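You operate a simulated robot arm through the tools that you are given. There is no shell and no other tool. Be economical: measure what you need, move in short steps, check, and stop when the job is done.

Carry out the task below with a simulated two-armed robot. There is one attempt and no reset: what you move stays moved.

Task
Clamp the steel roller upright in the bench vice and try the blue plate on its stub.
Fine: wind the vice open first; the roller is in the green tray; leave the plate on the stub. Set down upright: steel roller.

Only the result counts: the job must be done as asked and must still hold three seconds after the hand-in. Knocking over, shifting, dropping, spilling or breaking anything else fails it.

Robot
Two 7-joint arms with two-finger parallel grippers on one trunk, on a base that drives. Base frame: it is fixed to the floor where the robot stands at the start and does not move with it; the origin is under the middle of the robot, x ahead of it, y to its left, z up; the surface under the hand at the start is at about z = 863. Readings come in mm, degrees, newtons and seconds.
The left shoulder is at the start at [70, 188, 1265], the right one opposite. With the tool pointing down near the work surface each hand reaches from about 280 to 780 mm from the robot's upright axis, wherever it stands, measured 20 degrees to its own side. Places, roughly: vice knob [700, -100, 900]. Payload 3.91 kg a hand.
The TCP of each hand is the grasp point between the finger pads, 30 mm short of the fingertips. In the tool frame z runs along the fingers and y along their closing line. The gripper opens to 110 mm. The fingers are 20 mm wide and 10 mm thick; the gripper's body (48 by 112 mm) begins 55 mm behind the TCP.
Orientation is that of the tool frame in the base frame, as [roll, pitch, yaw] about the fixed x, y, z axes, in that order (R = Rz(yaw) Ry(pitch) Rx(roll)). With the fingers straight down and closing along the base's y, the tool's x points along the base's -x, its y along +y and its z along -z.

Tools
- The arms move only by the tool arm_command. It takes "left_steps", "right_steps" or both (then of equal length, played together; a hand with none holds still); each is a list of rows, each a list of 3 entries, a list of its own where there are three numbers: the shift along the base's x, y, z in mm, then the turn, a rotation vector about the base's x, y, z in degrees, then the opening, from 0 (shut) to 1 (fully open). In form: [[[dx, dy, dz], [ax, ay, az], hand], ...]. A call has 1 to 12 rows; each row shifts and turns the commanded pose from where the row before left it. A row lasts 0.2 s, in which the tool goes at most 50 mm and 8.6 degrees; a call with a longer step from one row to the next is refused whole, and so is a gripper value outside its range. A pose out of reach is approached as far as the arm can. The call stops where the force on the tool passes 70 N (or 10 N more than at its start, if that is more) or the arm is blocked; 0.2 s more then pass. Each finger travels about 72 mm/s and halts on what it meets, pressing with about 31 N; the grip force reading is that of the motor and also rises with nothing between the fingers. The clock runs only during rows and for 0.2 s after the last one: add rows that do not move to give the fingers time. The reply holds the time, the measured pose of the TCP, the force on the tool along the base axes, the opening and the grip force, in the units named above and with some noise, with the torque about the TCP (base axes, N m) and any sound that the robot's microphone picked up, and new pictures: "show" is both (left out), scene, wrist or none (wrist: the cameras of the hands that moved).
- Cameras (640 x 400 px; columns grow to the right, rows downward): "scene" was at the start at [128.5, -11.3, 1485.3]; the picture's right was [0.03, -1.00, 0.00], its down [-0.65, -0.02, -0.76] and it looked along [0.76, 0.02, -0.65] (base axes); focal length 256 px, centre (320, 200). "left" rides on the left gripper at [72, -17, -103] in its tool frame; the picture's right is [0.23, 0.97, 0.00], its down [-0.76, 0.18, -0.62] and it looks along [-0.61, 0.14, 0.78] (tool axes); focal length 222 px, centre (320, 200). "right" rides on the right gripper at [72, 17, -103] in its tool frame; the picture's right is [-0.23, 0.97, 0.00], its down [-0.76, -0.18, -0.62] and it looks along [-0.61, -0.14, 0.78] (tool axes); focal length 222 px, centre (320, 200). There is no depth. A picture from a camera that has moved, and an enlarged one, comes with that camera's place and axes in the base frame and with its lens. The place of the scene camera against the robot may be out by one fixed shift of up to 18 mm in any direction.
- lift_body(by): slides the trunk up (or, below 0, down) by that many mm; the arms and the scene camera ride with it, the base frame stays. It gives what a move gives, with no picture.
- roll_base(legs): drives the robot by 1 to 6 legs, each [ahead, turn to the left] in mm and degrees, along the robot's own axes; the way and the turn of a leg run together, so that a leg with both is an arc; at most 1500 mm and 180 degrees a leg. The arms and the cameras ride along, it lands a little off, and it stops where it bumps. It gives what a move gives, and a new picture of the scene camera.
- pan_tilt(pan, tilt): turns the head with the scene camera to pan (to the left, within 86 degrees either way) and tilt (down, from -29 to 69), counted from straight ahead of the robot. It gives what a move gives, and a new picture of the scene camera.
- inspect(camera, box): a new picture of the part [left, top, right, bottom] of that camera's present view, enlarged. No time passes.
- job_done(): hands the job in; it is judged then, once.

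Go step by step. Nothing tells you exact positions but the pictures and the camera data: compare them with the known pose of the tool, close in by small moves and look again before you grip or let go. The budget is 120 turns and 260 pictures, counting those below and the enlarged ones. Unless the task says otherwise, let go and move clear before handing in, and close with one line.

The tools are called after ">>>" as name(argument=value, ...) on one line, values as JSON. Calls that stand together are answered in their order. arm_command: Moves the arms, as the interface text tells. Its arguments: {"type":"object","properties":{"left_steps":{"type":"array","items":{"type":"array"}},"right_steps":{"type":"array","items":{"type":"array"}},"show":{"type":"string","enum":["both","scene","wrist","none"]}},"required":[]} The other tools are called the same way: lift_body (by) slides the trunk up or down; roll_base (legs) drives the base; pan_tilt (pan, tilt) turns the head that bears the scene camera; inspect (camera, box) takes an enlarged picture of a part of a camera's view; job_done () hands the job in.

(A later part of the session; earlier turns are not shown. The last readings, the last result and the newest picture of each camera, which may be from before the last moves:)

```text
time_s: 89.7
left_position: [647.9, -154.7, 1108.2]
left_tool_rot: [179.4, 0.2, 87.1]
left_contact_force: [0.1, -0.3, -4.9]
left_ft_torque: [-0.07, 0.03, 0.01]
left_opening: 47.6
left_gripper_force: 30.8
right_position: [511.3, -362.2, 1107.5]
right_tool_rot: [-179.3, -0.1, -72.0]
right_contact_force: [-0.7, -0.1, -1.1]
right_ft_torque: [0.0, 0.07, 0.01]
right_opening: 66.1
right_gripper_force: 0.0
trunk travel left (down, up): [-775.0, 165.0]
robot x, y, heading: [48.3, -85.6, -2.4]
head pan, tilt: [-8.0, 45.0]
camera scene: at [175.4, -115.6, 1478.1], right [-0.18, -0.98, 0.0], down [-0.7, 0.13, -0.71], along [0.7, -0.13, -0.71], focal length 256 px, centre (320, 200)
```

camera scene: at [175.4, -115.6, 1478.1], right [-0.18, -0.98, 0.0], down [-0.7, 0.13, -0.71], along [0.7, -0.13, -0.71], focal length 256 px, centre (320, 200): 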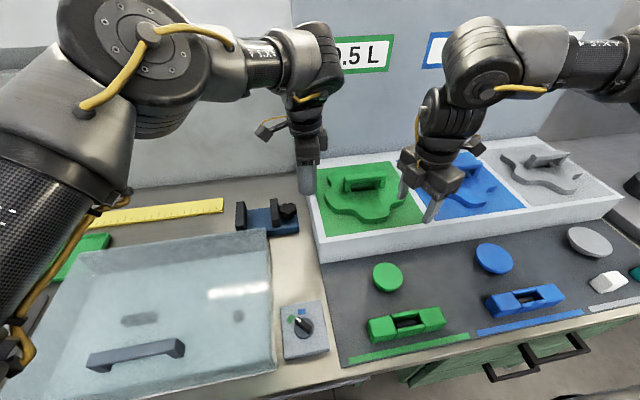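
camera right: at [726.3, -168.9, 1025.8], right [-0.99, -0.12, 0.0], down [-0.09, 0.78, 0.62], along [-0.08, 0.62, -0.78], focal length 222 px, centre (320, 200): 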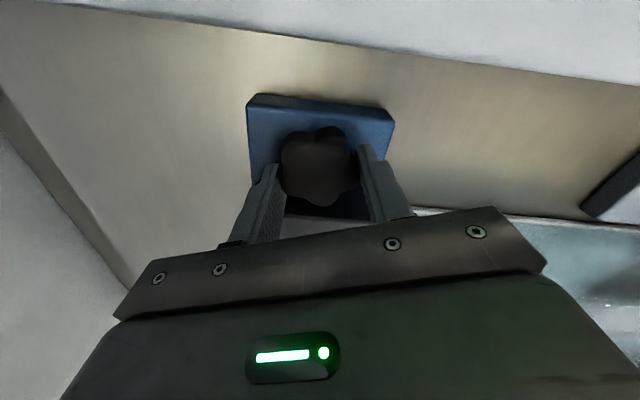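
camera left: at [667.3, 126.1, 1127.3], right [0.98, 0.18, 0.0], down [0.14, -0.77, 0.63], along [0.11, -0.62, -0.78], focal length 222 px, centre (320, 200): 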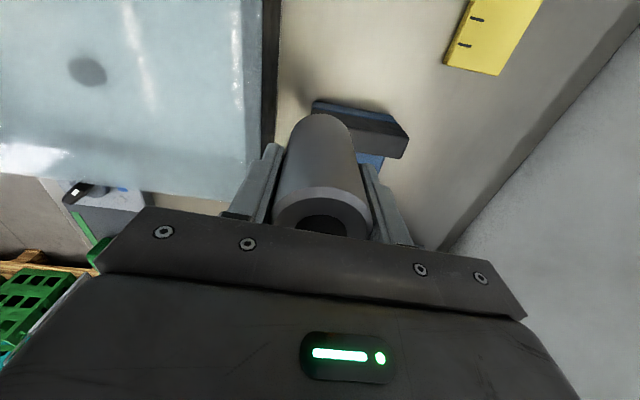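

Now I'll bring the roller over the gap at z≈1050.

>>> arm_command(left_steps=[[[10, 35, 0], [0, 0, 0], 0.35], [[15, 35, 0], [0, 0, 0], 0.35], [[15, 35, -10], [0, 0, 0], 0.35], [[15, 30, -20], [0, 0, 0], 0.35], [[12, 20, -25], [0, 0, 0], 0.35], [[0, 0, 0], [0, 0, 0], 0.35]], show="wrist")

>>> pan_tilt(pan=8, tilt=45)

>>> inspect(camera="scene", box=[260, 150, 420, 270])

```text
time_s: 91.1
left_position: [711.8, -1.1, 1055.4]
left_tool_rot: [179.4, 0.2, 87.0]
left_contact_force: [0.6, -0.3, -3.2]
left_ft_torque: [0.01, -0.01, -0.01]
left_opening: 47.5
left_gripper_force: 31.7
right_position: [511.1, -362.7, 1108.4]
right_tool_rot: [-179.1, -0.3, -71.9]
right_contact_force: [-0.5, -0.1, 0.4]
right_ft_torque: [0.01, -0.03, -0.02]
right_opening: 65.7
right_gripper_force: 0.0
trunk travel left (down, up): [-775.0, 165.0]
robot x, y, heading: [52.9, -86.6, -2.2]
head pan, tilt: [-8.0, 45.0]
camera left: at [699.5, 73.9, 1158.3], right [0.98, 0.18, 0.01], down [0.13, -0.77, 0.63], along [0.12, -0.62, -0.78], focal length 222 px, centre (320, 200)
```

left: 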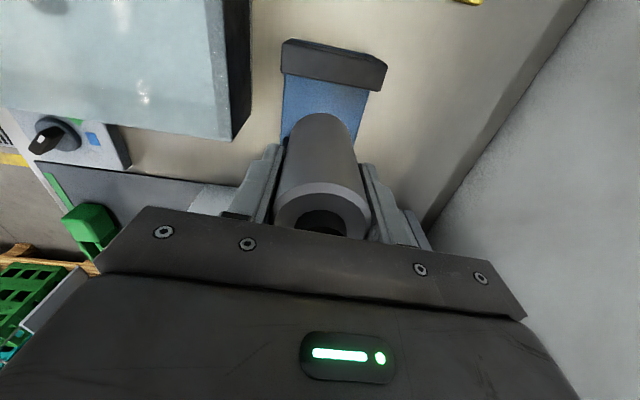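

```text
time_s: 91.9
left_position: [714.9, 0.3, 1053.9]
left_tool_rot: [179.6, 0.4, 87.1]
left_contact_force: [-0.3, -0.8, -3.7]
left_ft_torque: [-0.03, 0.02, -0.03]
left_opening: 47.7
left_gripper_force: 31.5
right_position: [512.8, -361.9, 1107.1]
right_tool_rot: [-179.4, -0.1, -72.0]
right_contact_force: [-0.7, -0.2, 0.2]
right_ft_torque: [0.01, 0.02, -0.01]
right_opening: 66.0
right_gripper_force: 0.1
trunk travel left (down, up): [-775.0, 165.0]
robot x, y, heading: [51.4, -83.5, -2.0]
head pan, tilt: [8.0, 45.0]
camera scene: at [177.3, -92.7, 1478.3], right [0.1, -0.99, 0.0], down [-0.7, -0.07, -0.71], along [0.7, 0.07, -0.71], focal length 256 px, centre (320, 200)
```

scene: 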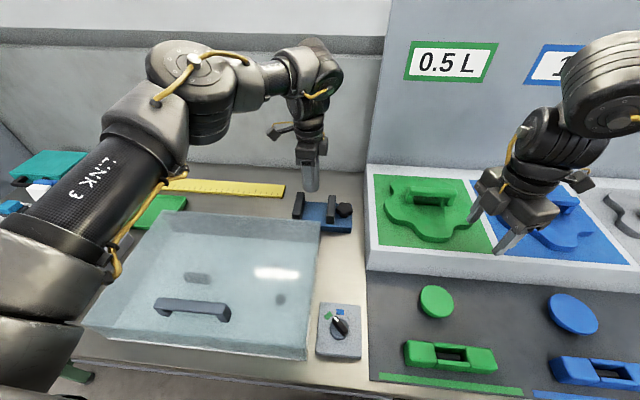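

```text
3.33 times, centred on (340, 210) of scene
camera zoom: at [177.3, -92.7, 1478.3], right [0.1, -0.99, 0.0], down [-0.7, -0.07, -0.71], along [0.7, 0.07, -0.71], focal length 852 px, centre (253, 167)
```

zoom: 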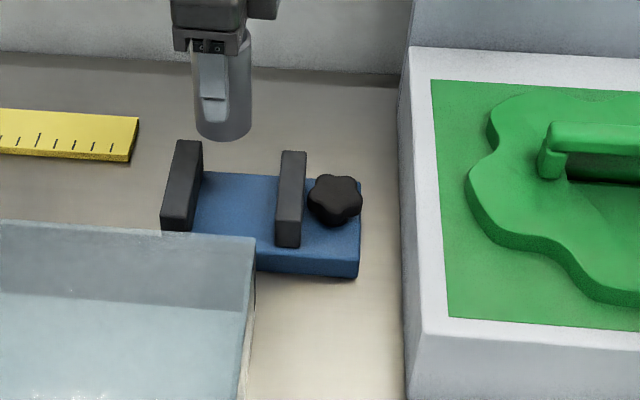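

Better views put the gap from y≈30 to y≈-45, so the middle is about -7. I'll shift there, lower to just above the jaws and compare.

>>> arm_command(left_steps=[[[1, -7, -25], [0.5, 0, 0], 0.35], [[1, 0, -25], [0, 0, 0], 0.35], [[0, 0, 0], [0, 0, 0], 0.35]], show="wrist")

>>> inspect(camera="scene", box=[280, 150, 380, 240])

```text
time_s: 92.7
left_position: [717.8, -7.7, 1003.2]
left_tool_rot: [179.5, -0.2, 87.1]
left_contact_force: [-0.7, -0.7, -4.4]
left_ft_torque: [0.01, -0.02, 0.01]
left_opening: 47.5
left_gripper_force: 31.4
right_position: [511.2, -361.7, 1107.4]
right_tool_rot: [-179.2, -0.3, -72.0]
right_contact_force: [0.0, 0.3, 0.7]
right_ft_torque: [0.0, 0.0, -0.03]
right_opening: 66.0
right_gripper_force: 0.0
trunk travel left (down, up): [-775.0, 165.0]
robot x, y, heading: [51.7, -81.8, -2.4]
head pan, tilt: [8.0, 45.0]
camera left: at [704.5, 64.9, 1106.6], right [0.98, 0.18, 0.01], down [0.13, -0.77, 0.62], along [0.12, -0.61, -0.78], focal length 222 px, centre (320, 200)
```

left: 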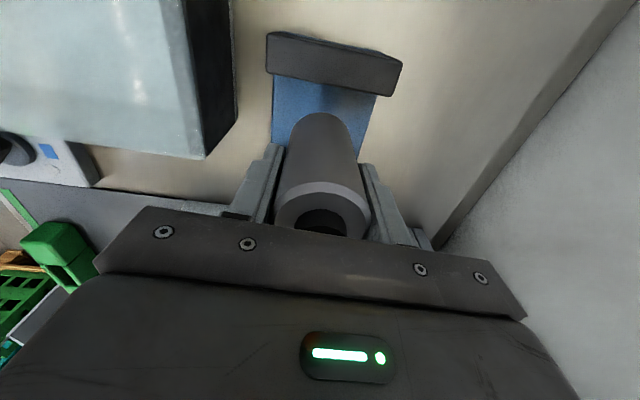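

```text
4.44 times, centred on (330, 195) of scene
camera zoom: at [175.8, -92.2, 1478.4], right [0.1, -0.99, 0.0], down [-0.7, -0.07, -0.71], along [0.7, 0.07, -0.71], focal length 1136 px, centre (276, 222)
```

zoom: 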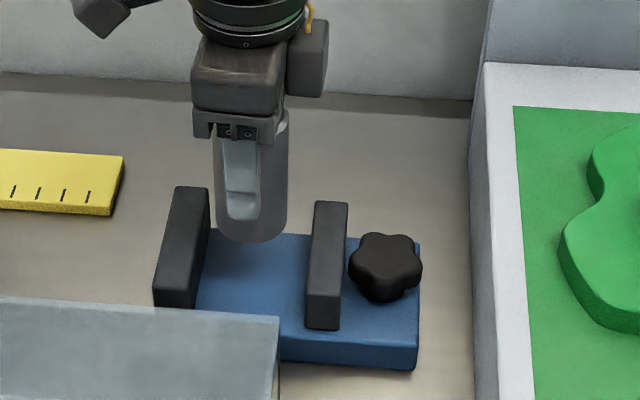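

Clearance looks like about 13 mm per side. I'll lower the roller down into the gap, slowly at the end.

>>> arm_command(left_steps=[[[0, 0, -25], [0.4, 0, 0], 0.35], [[0, 0, -25], [0, 0, 0], 0.35], [[0, 0, -10], [0, 0, 0], 0.35], [[0, 0, 0], [0, 0, 0], 0.35]], show="wrist")

>>> inspect(camera="scene", box=[280, 150, 380, 240])

```text
time_s: 93.7
left_position: [716.5, -5.5, 943.6]
left_tool_rot: [179.5, -0.6, 87.1]
left_contact_force: [-0.3, 0.4, -0.2]
left_ft_torque: [-0.02, 0.03, 0.01]
left_opening: 47.7
left_gripper_force: 31.6
right_position: [511.1, -361.3, 1107.5]
right_tool_rot: [-179.3, -0.2, -72.1]
right_contact_force: [1.0, 0.1, -0.4]
right_ft_torque: [0.01, 0.01, 0.03]
right_opening: 65.8
right_gripper_force: 0.0
trunk travel left (down, up): [-775.0, 165.0]
robot x, y, heading: [51.4, -80.8, -2.3]
head pan, tilt: [8.0, 45.0]
camera left: at [703.9, 67.2, 1048.3], right [0.98, 0.18, 0.01], down [0.13, -0.78, 0.62], along [0.12, -0.6, -0.79], focal length 222 px, centre (320, 200)
```

left: 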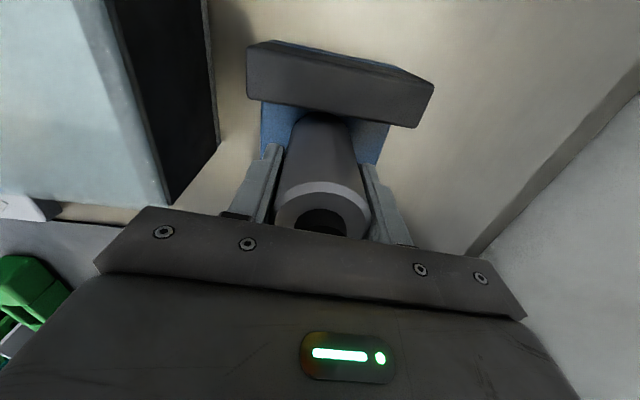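

```text
4.44 times, centred on (330, 195) of scene
camera zoom: at [176.1, -92.5, 1478.5], right [0.1, -0.99, 0.0], down [-0.7, -0.07, -0.71], along [0.7, 0.07, -0.71], focal length 1136 px, centre (276, 222)
```

zoom: 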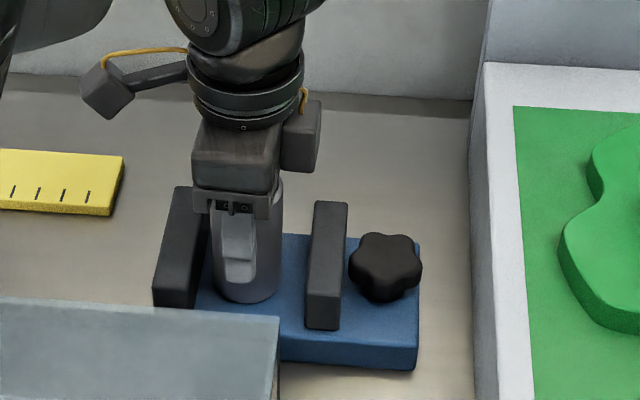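

The weight reading vanished, so the roller seems to touch the vice bed. I'll press 1.5 mm lower to confirm.

>>> arm_command(left_steps=[[[0, 0, -1.5], [0, 0, 0], 0.35], [[0, 0, 0], [0, 0, 0], 0.35]], show="none")

```text
time_s: 94.3
left_position: [715.9, -5.6, 945.5]
left_tool_rot: [179.4, -0.5, 87.2]
left_contact_force: [4.0, 4.1, 11.9]
left_ft_torque: [-0.05, -0.09, 0.03]
left_opening: 47.5
left_gripper_force: 30.9
right_position: [510.4, -360.7, 1108.5]
right_tool_rot: [-179.3, -0.2, -72.0]
right_contact_force: [-0.8, -0.8, 0.3]
right_ft_torque: [-0.01, 0.02, 0.02]
right_opening: 66.0
right_gripper_force: 0.0
trunk travel left (down, up): [-775.0, 165.0]
robot x, y, heading: [49.5, -84.0, -1.9]
head pan, tilt: [8.0, 45.0]
```

It's seated. I'll release the roller, lift, and move the left hand away to the left.

>>> arm_command(left_steps=[[[0, 0, 1], [0, 0, 0], 0.5], [[0, 0, 0], [0, 0, 0], 0.7], [[0, 0, 0], [0, 0, 0], 0.7], [[0, 0, 25], [0, 0, 0], 0.7], [[0, 0, 45], [0, 0, 0], 0.7], [[0, 0, 45], [0, 0, 0], 0.7], [[-5, 35, 30], [0, 0, 0], 0.7], [[-20, 40, 20], [0, 0, 0], 0.7], [[-20, 45, 0], [0, 0, 0], 0.7], [[-20, 45, 0], [0, 0, 0], 0.7], [[0, 45, 0], [0, 0, 0], 0.7]], show="scene")

>>> inspect(camera="scene", box=[280, 150, 380, 240])

```text
time_s: 96.7
left_position: [649.5, 204.6, 1107.2]
left_tool_rot: [179.5, -0.6, 87.2]
left_contact_force: [0.0, 0.2, 0.5]
left_ft_torque: [-0.05, -0.01, 0.04]
left_opening: 76.9
left_gripper_force: 0.1
right_position: [511.4, -359.7, 1108.4]
right_tool_rot: [-179.3, -0.4, -72.0]
right_contact_force: [0.5, -0.5, -0.3]
right_ft_torque: [0.0, 0.02, -0.02]
right_opening: 66.0
right_gripper_force: 0.0
trunk travel left (down, up): [-775.0, 165.0]
robot x, y, heading: [50.2, -86.0, -2.0]
head pan, tilt: [8.0, 45.0]
camera scene: at [176.0, -89.7, 1478.4], right [0.1, -0.99, 0.0], down [-0.7, -0.07, -0.71], along [0.7, 0.07, -0.71], focal length 256 px, centre (320, 200)
```

scene: 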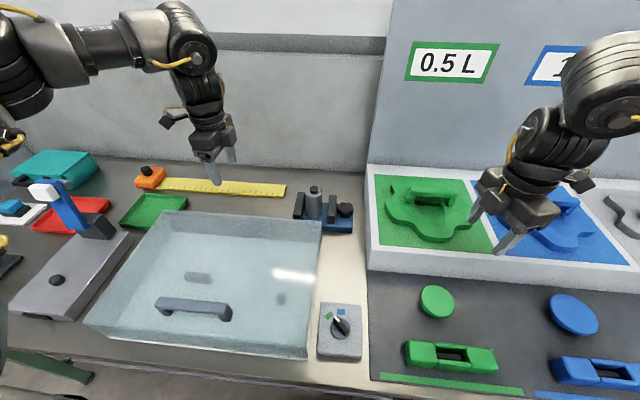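

```text
4.44 times, centred on (330, 195) of scene
camera zoom: at [176.0, -89.7, 1478.4], right [0.1, -0.99, 0.0], down [-0.7, -0.07, -0.71], along [0.7, 0.07, -0.71], focal length 1136 px, centre (276, 222)
```

zoom: 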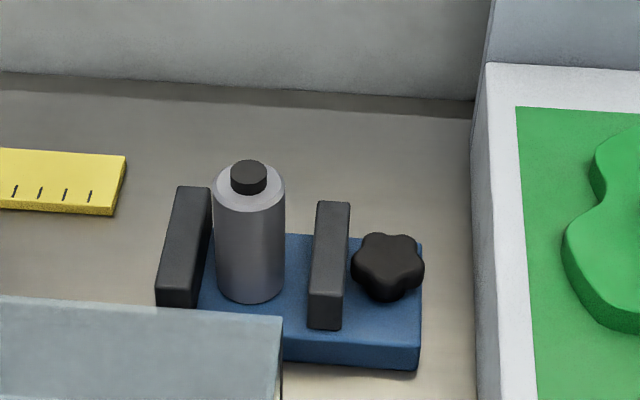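

The roller stands upright in the gap by the fixed jaw. Now the right hand goes back to the knob at yaw about -72.

>>> arm_command(right_steps=[[[26, 33, 0], [0, 0, 0], 0.6], [[26, 33, 0], [0, 0, 0], 0.6], [[26, 33, 0], [0, 0, 0], 0.6], [[26, 33, 0], [0, 0, 0], 0.6], [[26, 33, 0], [0, 0, 0], 0.6], [[26, 33, 0], [0, 0, 0], 0.58], [[26, 33, -20], [0, 0, 0], 0.58], [[26, 33, -20], [0, 0, 0], 0.58], [[0, 0, -40], [0.6, 0, 0], 0.58], [[0, 0, -40], [0, 0, 0], 0.58], [[0, 0, -30], [0, 0, 0], 0.58], [[0, 0, 0], [0, 0, 0], 0.58]], show="wrist")

>>> inspect(camera="scene", box=[280, 150, 380, 240])

```text
time_s: 99.3
left_position: [650.6, 200.9, 1108.3]
left_tool_rot: [179.4, -0.7, 87.1]
left_contact_force: [0.0, 1.1, 0.8]
left_ft_torque: [0.01, 0.01, 0.0]
left_opening: 77.0
left_gripper_force: 0.1
right_position: [711.3, -104.3, 957.5]
right_tool_rot: [-178.8, 0.4, -72.0]
right_contact_force: [0.2, -0.2, 0.9]
right_ft_torque: [-0.01, 0.02, 0.03]
right_opening: 63.7
right_gripper_force: 0.1
right hand out of reach, approached as far as the arm can: row 8
trunk travel left (down, up): [-775.0, 165.0]
robot x, y, heading: [53.9, -85.0, -2.2]
head pan, tilt: [8.0, 45.0]
camera right: at [713.9, -178.7, 1060.2], right [-1.0, -0.08, -0.02], down [-0.08, 0.77, 0.63], along [-0.04, 0.63, -0.77], focal length 222 px, centre (320, 200)
```

right: 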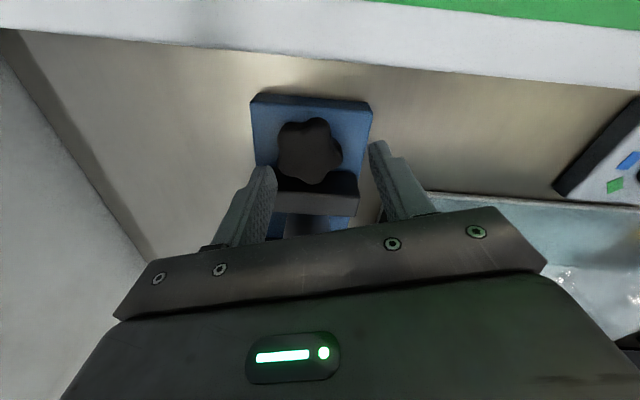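

```text
4.44 times, centred on (330, 195) of scene
camera zoom: at [175.6, -94.0, 1478.5], right [0.1, -0.99, 0.0], down [-0.7, -0.07, -0.71], along [0.7, 0.07, -0.71], focal length 1136 px, centre (276, 222)
```

zoom: 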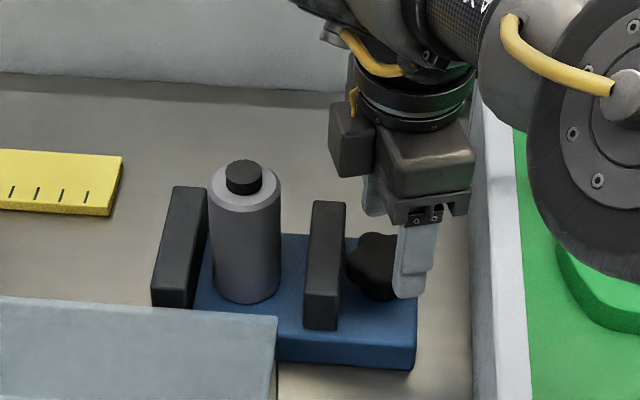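

>>> arm_command(right_steps=[[[4, 5, -5], [-1.2, 0, 0], 0.58], [[4, 4, -5], [0, 0, 0], 0.58], [[0, 0, 0], [0, 0, 0], 0.58]], show="wrist")

```text
time_s: 100.1
left_position: [651.6, 202.0, 1108.3]
left_tool_rot: [179.6, -0.6, 87.1]
left_contact_force: [-0.9, 0.2, 0.5]
left_ft_torque: [0.03, -0.01, 0.02]
left_opening: 76.8
left_gripper_force: 0.1
right_position: [705.0, -98.7, 949.2]
right_tool_rot: [-179.4, -0.8, -72.1]
right_contact_force: [-0.2, -0.2, -0.5]
right_ft_torque: [-0.01, 0.03, 0.03]
right_opening: 63.7
right_gripper_force: 0.1
right hand out of reach, approached as far as the arm can: row 1, 2
trunk travel left (down, up): [-775.0, 165.0]
robot x, y, heading: [52.3, -84.6, -2.1]
head pan, tilt: [8.0, 45.0]
camera right: at [707.9, -170.7, 1053.7], right [-1.0, -0.08, -0.01], down [-0.07, 0.78, 0.62], along [-0.04, 0.61, -0.79], focal length 222 px, centre (320, 200)
```

right: 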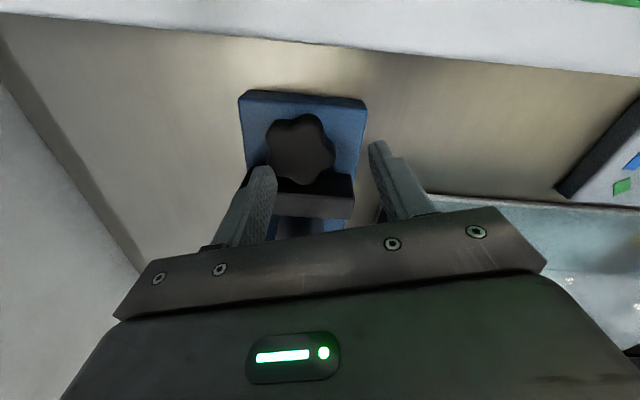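

I'm 15 mm short on reach. I'll raise the hand, drive 22 mm closer to the bench and retry.

>>> arm_command(right_steps=[[[0, 0, 45], [0, 0, 0], 0.58], [[0, 0, 30], [0, 0, 0], 0.58]], show="none")

>>> roll_base(legs=[[22, 2]])

```text
time_s: 100.7
left_position: [650.1, 202.8, 1109.2]
left_tool_rot: [179.5, -0.5, 87.1]
left_contact_force: [-0.2, 0.7, -0.4]
left_ft_torque: [0.01, -0.01, 0.01]
left_opening: 76.9
left_gripper_force: 0.0
right_position: [702.3, -98.9, 1020.6]
right_tool_rot: [-179.5, -0.8, -72.0]
right_contact_force: [-0.5, -0.3, 0.1]
right_ft_torque: [0.03, -0.02, -0.01]
right_opening: 64.1
right_gripper_force: 0.1
trunk travel left (down, up): [-775.0, 165.0]
robot x, y, heading: [49.8, -85.2, -2.3]
head pan, tilt: [8.0, 45.0]
```

```text
time_s: 101.5
left_position: [658.7, 220.4, 1111.3]
left_tool_rot: [179.3, -0.7, 89.1]
left_contact_force: [0.3, -0.7, 0.2]
left_ft_torque: [0.03, -0.06, 0.01]
left_opening: 76.7
left_gripper_force: 0.0
right_position: [719.4, -79.4, 1023.5]
right_tool_rot: [-179.3, -0.7, -70.1]
right_contact_force: [0.5, 0.8, 0.4]
right_ft_torque: [0.04, -0.05, -0.02]
right_opening: 63.8
right_gripper_force: 0.0
trunk travel left (down, up): [-775.0, 165.0]
robot x, y, heading: [71.6, -87.2, -0.2]
head pan, tilt: [8.0, 45.0]
camera scene: at [191.6, -90.9, 1479.1], right [0.13, -0.99, 0.0], down [-0.7, -0.09, -0.71], along [0.7, 0.1, -0.7], focal length 256 px, centre (320, 200)
```

scene: 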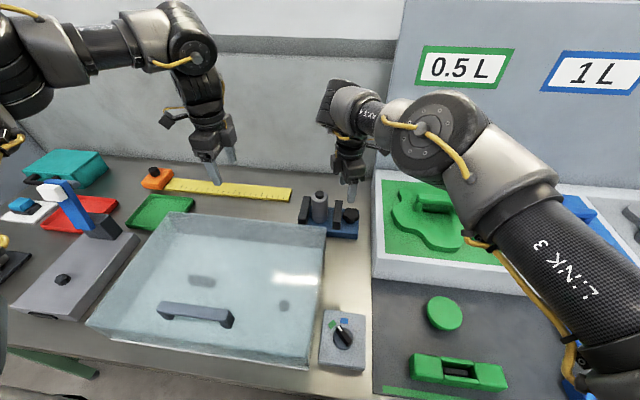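

Now I'll move over the knob at [719.5, -95.5] and lower in steps.

>>> arm_command(right_steps=[[[0, -8, 0], [-0.5, 0, 0], 0.56], [[0, -8, -20], [0, 0, 0], 0.56], [[0, 0, -30], [0, 0, 0], 0.56], [[0, 0, -22], [0, 0, 0], 0.56], [[0, 0, 0], [0, 0, 0], 0.56]], show="wrist")

>>> inspect(camera="scene", box=[290, 160, 390, 250])

```text
time_s: 102.7
left_position: [662.2, 220.7, 1109.2]
left_tool_rot: [179.5, -0.6, 89.1]
left_contact_force: [1.0, 0.5, -0.6]
left_ft_torque: [0.01, 0.03, 0.0]
left_opening: 77.1
left_gripper_force: 0.1
right_position: [726.7, -92.4, 949.3]
right_tool_rot: [-179.3, -1.2, -70.1]
right_contact_force: [2.0, 0.2, 15.9]
right_ft_torque: [0.4, -0.64, -0.02]
right_opening: 62.4
right_gripper_force: 0.9
trunk travel left (down, up): [-775.0, 165.0]
robot x, y, heading: [73.7, -82.7, -0.4]
head pan, tilt: [8.0, 45.0]
camera right: at [731.6, -163.9, 1054.8], right [-0.99, -0.12, -0.01], down [-0.1, 0.79, 0.61], along [-0.06, 0.61, -0.79], focal length 222 px, centre (320, 200)
```

right: 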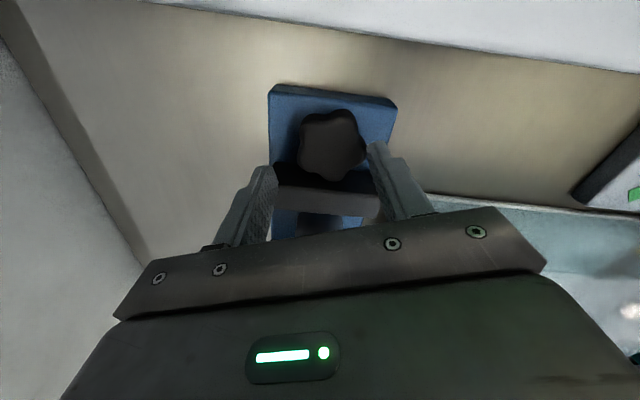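

```text
4.44 times, centred on (340, 205) of scene
camera zoom: at [196.0, -88.3, 1478.8], right [0.13, -0.99, 0.0], down [-0.7, -0.1, -0.71], along [0.7, 0.1, -0.71], focal length 1136 px, centre (231, 178)
```

zoom: 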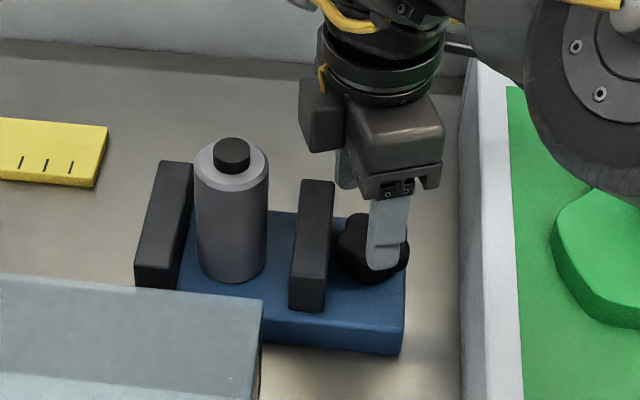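

The near finger touched the knob's top because the hand sits 7 mm too far in x. I'll lift, shift back and lower.

>>> arm_command(right_steps=[[[0, 0, 10], [0, 0.5, 0], 0.58], [[-7, -3, 0], [-0.5, 0, 0], 0.58], [[0, 0, 0], [0, 0, 0], 0.58]], show="wrist")

```text
time_s: 103.5
left_position: [661.9, 222.8, 1108.4]
left_tool_rot: [179.5, -0.6, 88.9]
left_contact_force: [0.2, 0.2, 0.1]
left_ft_torque: [-0.04, 0.01, 0.01]
left_opening: 77.1
left_gripper_force: 0.1
right_position: [720.7, -97.7, 958.4]
right_tool_rot: [179.7, -1.5, -70.1]
right_contact_force: [0.0, 0.0, 0.3]
right_ft_torque: [0.0, 0.04, -0.03]
right_opening: 63.9
right_gripper_force: 0.1
trunk travel left (down, up): [-775.0, 165.0]
robot x, y, heading: [70.7, -87.0, -0.1]
head pan, tilt: [8.0, 45.0]
camera right: at [726.6, -167.0, 1064.3], right [-0.99, -0.12, 0.0], down [-0.09, 0.79, 0.6], along [-0.07, 0.6, -0.8], focal length 222 px, centre (320, 200)
```

right: 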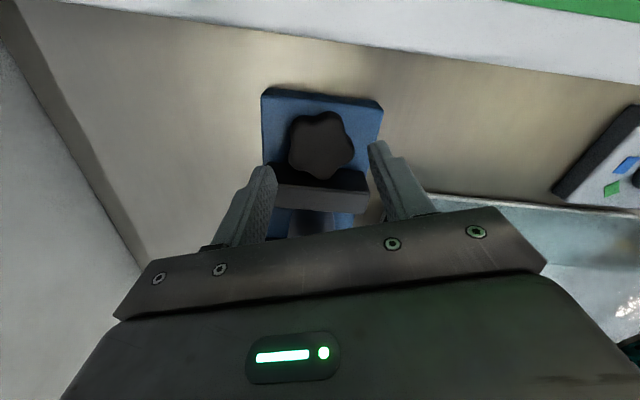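

>>> arm_command(right_steps=[[[0, 2, 0], [1.5, 0.2, 0], 0.58], [[0, 0, -15], [0, 0, 0], 0.58], [[0, 0, -12], [0, 0, 0], 0.58], [[0, 0, -8], [0, 0, 0], 0.58], [[0, 0, 0], [0, 0, 0], 0.58]], show="wrist")

```text
time_s: 104.7
left_position: [663.2, 222.8, 1107.0]
left_tool_rot: [179.5, -0.6, 88.9]
left_contact_force: [0.6, -0.4, 0.4]
left_ft_torque: [-0.01, 0.01, 0.02]
left_opening: 77.2
left_gripper_force: 0.1
right_position: [717.4, -94.6, 923.0]
right_tool_rot: [-180.0, 0.1, -70.1]
right_contact_force: [-0.3, 0.6, 0.2]
right_ft_torque: [0.0, 0.04, -0.01]
right_opening: 63.7
right_gripper_force: 0.1
trunk travel left (down, up): [-775.0, 165.0]
robot x, y, heading: [71.6, -85.7, -0.3]
head pan, tilt: [8.0, 45.0]
camera right: at [724.4, -167.5, 1027.7], right [-0.99, -0.12, 0.0], down [-0.09, 0.78, 0.62], along [-0.07, 0.62, -0.78], focal length 222 px, centre (320, 200)
```

right: 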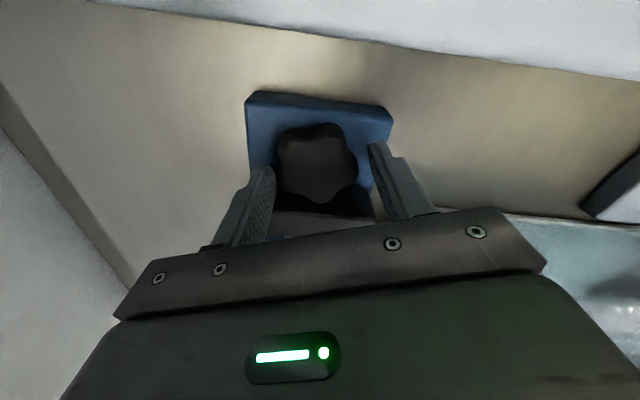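

Straddled well. I'll grip and turn clockwise about 50°.

>>> arm_command(right_steps=[[[0, 0, 0], [0, 0, 0], 0.3], [[1, 0, 0], [0, 0, 0], 0.2], [[0, 0, 0], [0, 0, 0], 0.2], [[0, 0, 0], [0, 0, -8.4], 0.2], [[0, 0, 0], [0, 0, -8.4], 0.2], [[0, 0, 0], [0, 0, -8.4], 0.2], [[0, 0, 0], [0, 0, -8.4], 0.2], [[0, 0, 0], [0, 0, -8.4], 0.2], [[0, 0, 0], [0, 0, -8.4], 0.2], [[0, 0, 0], [0, 0, 0], 0.2]], show="none")

>>> inspect(camera="scene", box=[290, 160, 390, 250])

```text
time_s: 106.9
left_position: [665.6, 222.2, 1106.2]
left_tool_rot: [179.8, -0.5, 89.1]
left_contact_force: [0.2, -0.3, -0.5]
left_ft_torque: [0.01, 0.02, -0.03]
left_opening: 77.1
left_gripper_force: 0.2
right_position: [722.6, -94.3, 922.1]
right_tool_rot: [180.0, 0.0, -120.6]
right_contact_force: [28.3, -0.4, 6.6]
right_ft_torque: [-0.16, -0.57, 0.14]
right_opening: 47.6
right_gripper_force: 45.0
trunk travel left (down, up): [-775.0, 165.0]
robot x, y, heading: [74.1, -85.8, -0.2]
head pan, tilt: [8.0, 45.0]
```

```text
4.44 times, centred on (340, 205) of scene
camera zoom: at [201.8, -88.1, 1478.1], right [0.13, -0.99, 0.0], down [-0.7, -0.1, -0.7], along [0.7, 0.09, -0.71], focal length 1136 px, centre (231, 178)
```

zoom: 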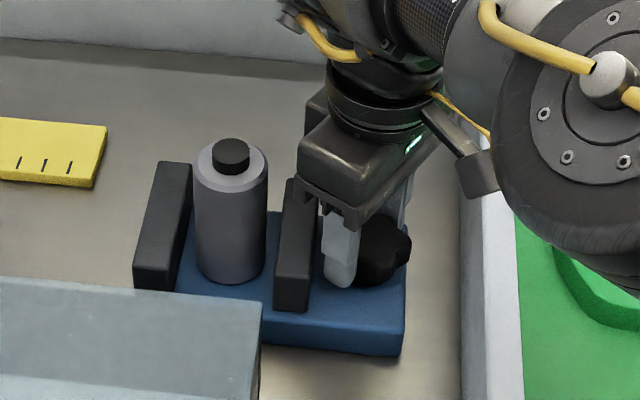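

The jaw moved in. I'll release, lift, swing back +68° for a longer stroke.

>>> arm_command(right_steps=[[[-2, 0, 0], [0, 0, 0], 0.54], [[0, 0, 0], [0, 0, 0], 0.54], [[0, 0, 35], [0, 0, 0], 0.54], [[0, 0, 0], [0, 0, 8.5], 0.58], [[0, 0, 0], [0, 0, 8.5], 0.58], [[0, 0, 0], [0, 0, 8.5], 0.58], [[0, 0, 0], [0, 0, 8.5], 0.58], [[0, 0, 0], [0, 0, 8.5], 0.58], [[0, 0, 0], [0, 0, 8.5], 0.58], [[0, 0, 0], [0, 0, 8.5], 0.58], [[0, 0, 0], [0, 0, 8.5], 0.58], [[0, 0, 0], [0, 0, 0], 0.58]], show="wrist")

>>> inspect(camera="scene", box=[290, 160, 390, 250])

```text
time_s: 109.5
left_position: [662.6, 221.1, 1107.9]
left_tool_rot: [179.5, -0.6, 89.0]
left_contact_force: [-0.1, 0.4, -0.5]
left_ft_torque: [0.01, -0.02, -0.01]
left_opening: 77.1
left_gripper_force: 0.1
right_position: [716.0, -94.6, 959.7]
right_tool_rot: [179.9, 0.0, -52.4]
right_contact_force: [-0.7, -0.2, -1.0]
right_ft_torque: [-0.01, 0.02, 0.01]
right_opening: 63.6
right_gripper_force: 0.1
trunk travel left (down, up): [-775.0, 165.0]
robot x, y, heading: [75.1, -85.5, -0.1]
head pan, tilt: [8.0, 45.0]
camera right: at [745.4, -161.2, 1063.6], right [-0.91, -0.41, 0.0], down [-0.32, 0.71, 0.62], along [-0.26, 0.57, -0.78], focal length 222 px, centre (320, 200)
```

right: 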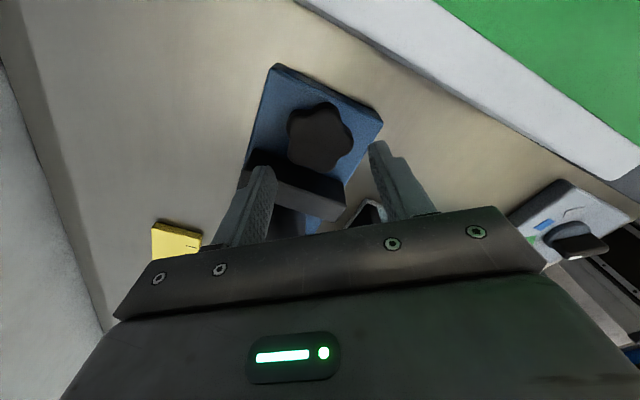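

```text
4.44 times, centred on (340, 205) of scene
camera zoom: at [197.0, -88.2, 1478.4], right [0.13, -0.99, 0.0], down [-0.7, -0.1, -0.71], along [0.7, 0.1, -0.71], focal length 1136 px, centre (231, 178)
```

zoom: 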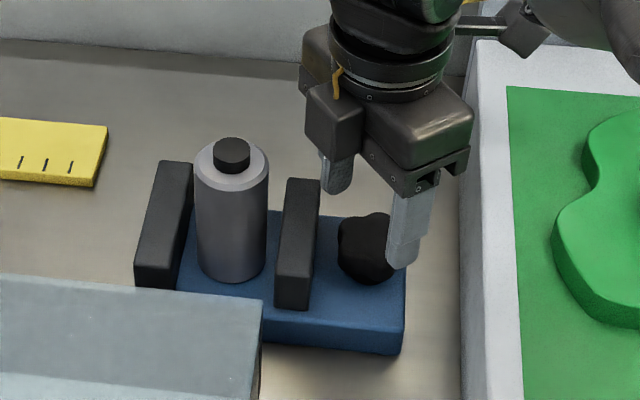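

>>> arm_command(right_steps=[[[3, -1, 0], [0, 0, -8.4], 0.58], [[0, 0, -19], [0, 0, 0], 0.56], [[0, 0, -18], [0, 0, 0], 0.56], [[0, 0, 0], [0, 0, 0], 0.3], [[0, 0, 0], [0, 0, 0], 0.2], [[0, 0, 0], [0, 0, -8.5], 0.2], [[0, 0, 0], [0, 0, -8.5], 0.2], [[0, 0, 0], [0, 0, -8.5], 0.2], [[0, 0, 0], [0, 0, -8.5], 0.2], [[0, 0, 0], [0, 0, -8.5], 0.2], [[0, 0, 0], [0, 0, -8.5], 0.2], [[0, 0, 0], [0, 0, -8.5], 0.2]], show="none")

>>> inspect(camera="scene", box=[290, 160, 390, 250])

```text
time_s: 112.1
left_position: [664.8, 221.8, 1107.1]
left_tool_rot: [179.5, -0.6, 88.9]
left_contact_force: [0.7, 0.9, -0.2]
left_ft_torque: [-0.01, -0.01, 0.02]
left_opening: 76.9
left_gripper_force: 0.1
right_position: [723.3, -95.9, 921.9]
right_tool_rot: [-179.7, 0.1, -120.5]
right_contact_force: [22.5, 0.8, 14.1]
right_ft_torque: [-0.68, 0.16, 0.1]
right_opening: 47.3
right_gripper_force: 44.5
trunk travel left (down, up): [-775.0, 165.0]
robot x, y, heading: [73.5, -87.9, -0.3]
head pan, tilt: [8.0, 45.0]
```

```text
4.44 times, centred on (340, 205) of scene
camera zoom: at [199.5, -87.8, 1478.3], right [0.13, -0.99, 0.0], down [-0.7, -0.1, -0.71], along [0.7, 0.09, -0.71], focal length 1136 px, centre (231, 178)
```

zoom: 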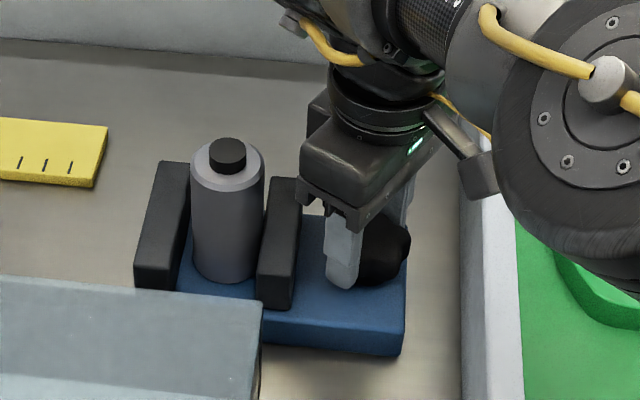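

The jaw has reached the roller. Another release, back-swing and stroke.

>>> arm_command(right_steps=[[[-2, 0, 0], [0, 0, 0], 0.54], [[0, 0, 0], [0, 0, 0], 0.54], [[0, 0, 36], [0, 0, 0], 0.54], [[0, 0, 0], [0, 0, 8.5], 0.58], [[0, 0, 0], [0, 0, 8.5], 0.58], [[0, 0, 0], [0, 0, 8.5], 0.58], [[0, 0, 0], [0, 0, 8.5], 0.58], [[0, 0, 0], [0, 0, 8.5], 0.58], [[0, 0, 0], [0, 0, 8.5], 0.58], [[0, 0, 0], [0, 0, 8.5], 0.58], [[0, 0, 0], [0, 0, 8.5], 0.58], [[0, 0, 0], [0, 0, 0], 0.58]], show="none")

>>> arm_command(right_steps=[[[2, -1, 0], [0, 0, 0], 0.58], [[0, 0, -19], [0, 0, 0], 0.56], [[0, 0, -18], [0, 0, 0], 0.56], [[0, 0, 0], [0, 0, 0], 0.3], [[0, 0, 0], [0, 0, 0], 0.2], [[0, 0, 0], [0, 0, -8.5], 0.2], [[0, 0, 0], [0, 0, -8.5], 0.2], [[0, 0, 0], [0, 0, -8.5], 0.2], [[0, 0, 0], [0, 0, 0], 0.2]], show="none")

>>> inspect(camera="scene", box=[290, 160, 390, 250])

```text
time_s: 114.7
left_position: [662.2, 222.4, 1108.3]
left_tool_rot: [179.5, -0.7, 89.0]
left_contact_force: [-0.7, -0.6, 1.1]
left_ft_torque: [-0.01, 0.01, 0.0]
left_opening: 76.8
left_gripper_force: 0.1
right_position: [716.9, -94.8, 958.1]
right_tool_rot: [-180.0, 0.1, -52.4]
right_contact_force: [-0.3, 0.1, -0.5]
right_ft_torque: [0.01, -0.01, -0.03]
right_opening: 63.7
right_gripper_force: 0.1
trunk travel left (down, up): [-775.0, 165.0]
robot x, y, heading: [72.3, -85.2, -0.4]
head pan, tilt: [8.0, 45.0]
```

```text
time_s: 116.7
left_position: [662.4, 220.3, 1107.0]
left_tool_rot: [179.6, -0.7, 89.0]
left_contact_force: [0.2, -0.9, 0.5]
left_ft_torque: [-0.02, 0.01, -0.04]
left_opening: 77.1
left_gripper_force: 0.1
right_position: [720.7, -98.4, 917.7]
right_tool_rot: [179.9, 0.1, -78.0]
right_contact_force: [-4.5, -7.2, -14.1]
right_ft_torque: [0.12, -0.49, 0.0]
right_opening: 47.9
right_gripper_force: 45.3
trunk travel left (down, up): [-775.0, 165.0]
robot x, y, heading: [70.9, -86.8, -0.3]
head pan, tilt: [8.0, 45.0]
```

```text
4.44 times, centred on (340, 205) of scene
camera zoom: at [198.5, -89.7, 1478.2], right [0.13, -0.99, 0.0], down [-0.7, -0.09, -0.71], along [0.7, 0.1, -0.71], focal length 1136 px, centre (231, 178)
```

zoom: 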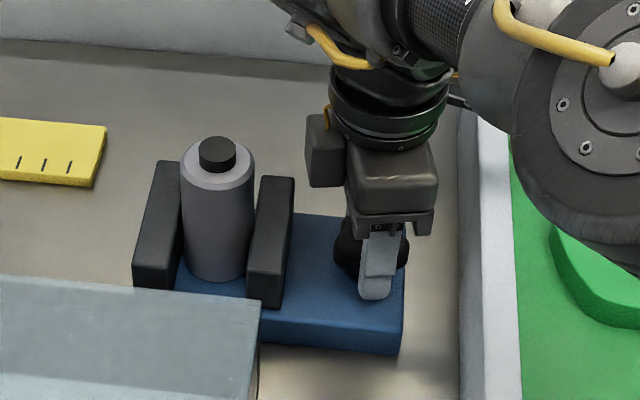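

The roller is nearly against the fixed jaw. I'll keep turning in small portions and watch the torque and jaw.

>>> arm_command(right_steps=[[[0, 2, 3], [0, 0, -8], 0.2], [[0, 0, 0], [0, 0, -8], 0.2], [[0, 0, 0], [0, 0, 0], 0.2]], show="none")

>>> inspect(camera="scene", box=[290, 160, 390, 250])

```text
time_s: 117.5
left_position: [665.2, 219.7, 1107.8]
left_tool_rot: [179.8, -0.6, 89.0]
left_contact_force: [0.9, -0.4, -0.8]
left_ft_torque: [0.02, 0.03, -0.03]
left_opening: 77.2
left_gripper_force: 0.0
right_position: [719.9, -98.3, 919.6]
right_tool_rot: [179.6, 0.0, -94.1]
right_contact_force: [-8.2, -15.9, -35.6]
right_ft_torque: [-0.3, -0.35, 0.46]
right_opening: 48.2
right_gripper_force: 45.1
trunk travel left (down, up): [-775.0, 165.0]
robot x, y, heading: [72.8, -86.3, -0.4]
head pan, tilt: [8.0, 45.0]
```

```text
4.44 times, centred on (340, 205) of scene
camera zoom: at [201.0, -91.6, 1477.9], right [0.13, -0.99, 0.0], down [-0.7, -0.09, -0.71], along [0.7, 0.1, -0.71], focal length 1136 px, centre (231, 178)
```

zoom: 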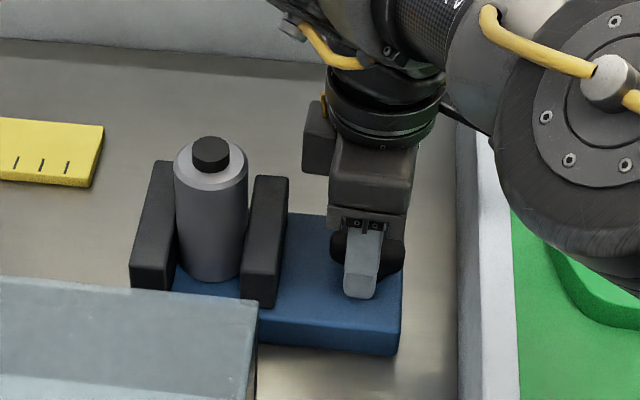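

>>> arm_command(right_steps=[[[0, -2, -3], [0, 0, 0], 0.2], [[0, 0, 0], [0, 0, -6], 0.2], [[0, 0, 0], [0, 0, 0], 0.2]], show="none")

>>> inspect(camera="scene", box=[290, 160, 390, 250])

```text
time_s: 118.3
left_position: [664.4, 219.8, 1106.4]
left_tool_rot: [179.7, -0.7, 89.1]
left_contact_force: [-0.3, -0.5, -0.3]
left_ft_torque: [-0.01, 0.04, -0.02]
left_opening: 77.0
left_gripper_force: 0.2
right_position: [720.0, -98.0, 921.1]
right_tool_rot: [-179.9, 0.0, -99.8]
right_contact_force: [-1.9, -5.5, -14.4]
right_ft_torque: [0.5, 0.07, 0.94]
right_opening: 47.8
right_gripper_force: 45.0
trunk travel left (down, up): [-775.0, 165.0]
robot x, y, heading: [72.7, -80.5, 0.1]
head pan, tilt: [8.0, 45.0]
```

```text
4.44 times, centred on (340, 205) of scene
camera zoom: at [199.3, -89.7, 1478.3], right [0.14, -0.99, 0.0], down [-0.7, -0.1, -0.71], along [0.7, 0.1, -0.71], focal length 1136 px, centre (231, 178)
```

zoom: 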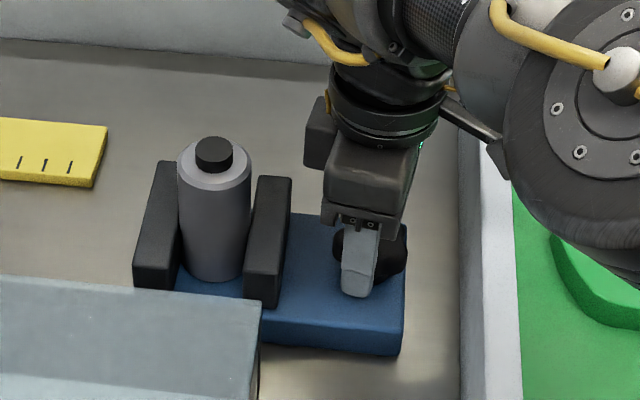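

Torque is rising (0.94 N m), so it's starting to clamp. I'll tighten further.

>>> arm_command(right_steps=[[[0, 0, 0], [0, 0, -6], 0.1], [[0, 0, 0], [0, 0, -6], 0.1], [[0, 0, 0], [0, 0, 0], 0.1]], show="wrist")

>>> inspect(camera="scene", box=[290, 160, 390, 250])

```text
time_s: 119.1
left_position: [663.8, 222.1, 1106.7]
left_tool_rot: [179.6, -0.6, 89.1]
left_contact_force: [-0.4, 0.4, 0.5]
left_ft_torque: [0.03, 0.01, 0.01]
left_opening: 77.0
left_gripper_force: 0.1
right_position: [722.4, -96.3, 920.9]
right_tool_rot: [-180.0, 0.1, -111.8]
right_contact_force: [8.9, 2.7, -4.9]
right_ft_torque: [0.6, -0.09, 1.1]
right_opening: 47.5
right_gripper_force: 44.6
trunk travel left (down, up): [-775.0, 165.0]
robot x, y, heading: [71.6, -84.7, -0.3]
head pan, tilt: [8.0, 45.0]
camera right: at [677.3, -155.8, 1025.5], right [-0.82, 0.57, 0.0], down [0.45, 0.64, 0.62], along [0.36, 0.51, -0.78], focal length 222 px, centre (320, 200)
```

right: 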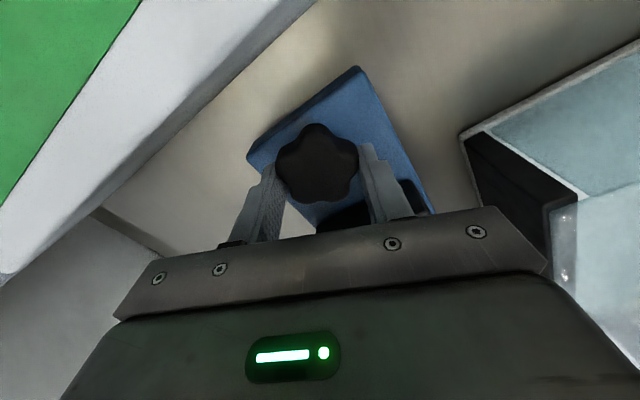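

```text
4.44 times, centred on (340, 205) of scene
camera zoom: at [199.6, -87.9, 1478.3], right [0.14, -0.99, 0.0], down [-0.7, -0.1, -0.71], along [0.7, 0.1, -0.71], focal length 1136 px, centre (231, 178)
```

zoom: 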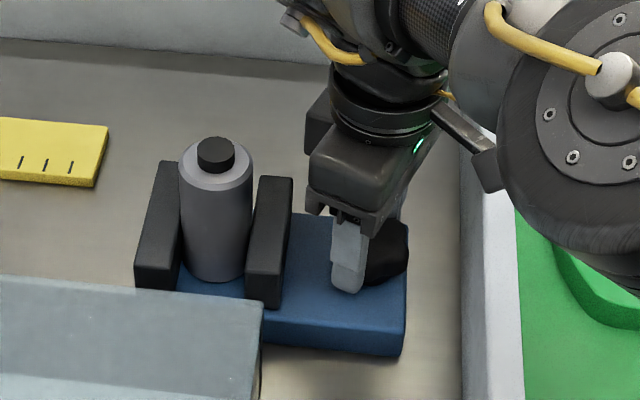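

Torque has levelled off at 1.1 N m (fingers slipping), and the jaw no longer moves: the roller is clamped. I'll release, lift, and inspect.

>>> arm_command(right_steps=[[[-2, 0, 0], [0, 0, 0], 0.54], [[0, 0, 0], [0, 0, 0], 0.54], [[0, 0, 35], [0, 0, 0], 0.54], [[0, 0, 45], [0, 0, 3], 0.6], [[0, 0, 45], [0, 0, 8], 0.7], [[0, 0, 45], [0, 0, 8], 0.8], [[-10, -25, 25], [0, 0, 8], 0.9], [[-20, -40, 0], [0, 0, 8], 1], [[-20, -40, 0], [0, 0, 8], 1], [[-20, -40, 0], [0, 0, 8], 1], [[-20, -40, 0], [0, 0, 8], 1], [[0, 0, 0], [0, 0, 0], 1]], show="wrist")

>>> inspect(camera="scene", box=[290, 160, 390, 250])

```text
time_s: 121.7
left_position: [661.9, 223.7, 1106.8]
left_tool_rot: [179.5, -0.5, 89.1]
left_contact_force: [0.5, -0.1, 0.6]
left_ft_torque: [0.02, 0.01, 0.0]
left_opening: 77.1
left_gripper_force: 0.0
right_position: [628.7, -278.9, 1116.8]
right_tool_rot: [180.0, -0.1, -52.8]
right_contact_force: [0.1, 0.0, -0.4]
right_ft_torque: [-0.01, -0.02, 0.02]
right_opening: 110.2
right_gripper_force: 0.0
trunk travel left (down, up): [-775.0, 165.0]
robot x, y, heading: [68.8, -84.8, -0.4]
head pan, tilt: [8.0, 45.0]
camera right: at [656.5, -346.8, 1220.9], right [-0.91, -0.41, 0.0], down [-0.32, 0.71, 0.62], along [-0.25, 0.57, -0.78], focal length 222 px, centre (320, 200)
```

right: 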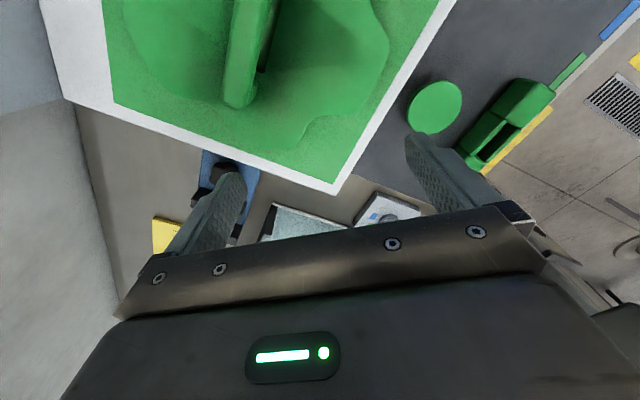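

```text
4.44 times, centred on (340, 205) of scene
camera zoom: at [197.6, -86.9, 1478.3], right [0.13, -0.99, 0.0], down [-0.7, -0.1, -0.71], along [0.7, 0.09, -0.71], focal length 1136 px, centre (231, 178)
```

zoom: 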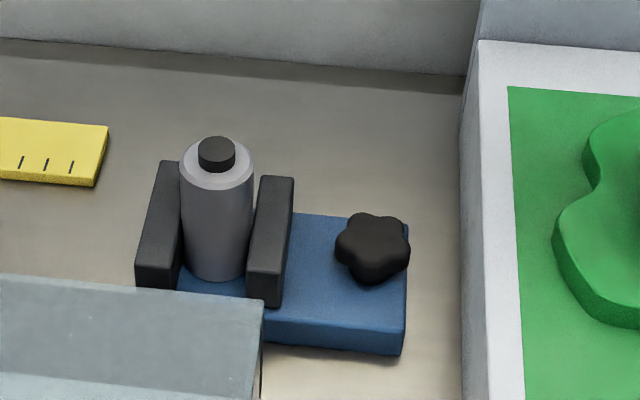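

The roller is clamped upright. Next is the blue plate near [465, -624]: I'll swing the right hand over it, staying high.

>>> arm_command(right_steps=[[[-18, -38, 0], [0, 0, -4], 1], [[-18, -38, 0], [0, 0, -4], 1], [[-18, -38, 0], [0, 0, -4], 1], [[-18, -38, 0], [0, 0, -4], 1], [[-18, -38, 0], [0, 0, -4], 1], [[-18, -38, 0], [0, 0, -4], 1], [[-18, -38, 0], [0, 0, -4], 1], [[-18, -38, 0], [0, 0, -4], 1], [[-18, -38, 0], [0, 0, -4], 1], [[0, 0, 0], [0, 0, 0], 1]], show="wrist")

>>> pan_tilt(pan=-40, tilt=50)

```text
time_s: 123.9
left_position: [662.4, 221.9, 1108.7]
left_tool_rot: [179.6, -0.7, 89.1]
left_contact_force: [0.1, 0.3, 0.5]
left_ft_torque: [0.01, 0.03, -0.03]
left_opening: 77.0
left_gripper_force: 0.1
right_position: [473.1, -617.6, 1109.6]
right_tool_rot: [-179.9, 0.0, -88.9]
right_contact_force: [0.8, -0.4, -0.2]
right_ft_torque: [0.01, 0.01, 0.02]
right_opening: 110.1
right_gripper_force: 0.0
right hand out of reach, approached as far as the arm can: row 9
trunk travel left (down, up): [-775.0, 165.0]
robot x, y, heading: [70.2, -85.8, -0.4]
head pan, tilt: [8.0, 45.0]
camera right: at [456.2, -689.6, 1214.2], right [-0.98, 0.21, 0.0], down [0.16, 0.77, 0.62], along [0.13, 0.61, -0.78], focal length 222 px, centre (320, 200)
```

right: 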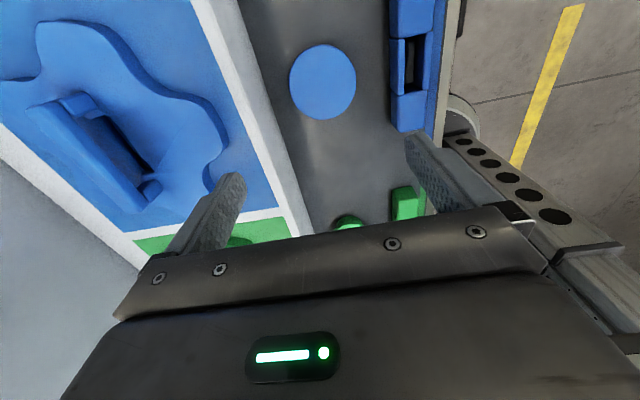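

```text
time_s: 125.0
left_position: [661.4, 221.0, 1107.7]
left_tool_rot: [179.5, -0.6, 89.0]
left_contact_force: [0.1, 0.3, 0.6]
left_ft_torque: [0.02, 0.0, -0.01]
left_opening: 77.1
left_gripper_force: 0.1
right_position: [472.2, -617.5, 1109.4]
right_tool_rot: [-179.9, 0.0, -88.9]
right_contact_force: [0.0, 0.4, -0.4]
right_ft_torque: [0.01, -0.01, -0.02]
right_opening: 110.2
right_gripper_force: 0.1
trunk travel left (down, up): [-775.0, 165.0]
robot x, y, heading: [74.1, -86.4, -0.4]
head pan, tilt: [-40.0, 50.0]
camera scene: at [175.4, -149.4, 1471.5], right [-0.65, -0.76, 0.0], down [-0.58, 0.49, -0.64], along [0.49, -0.42, -0.77], focal length 256 px, centre (320, 200)
```

scene: 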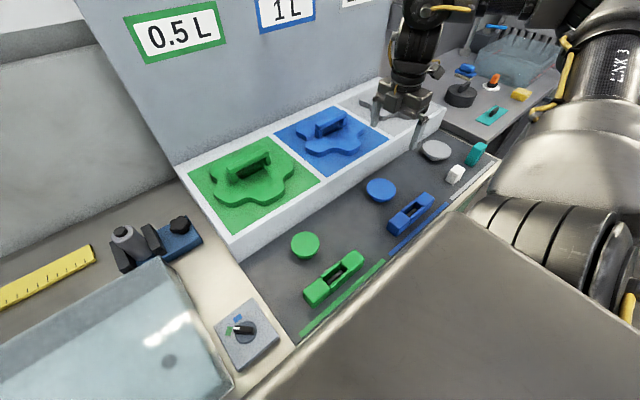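

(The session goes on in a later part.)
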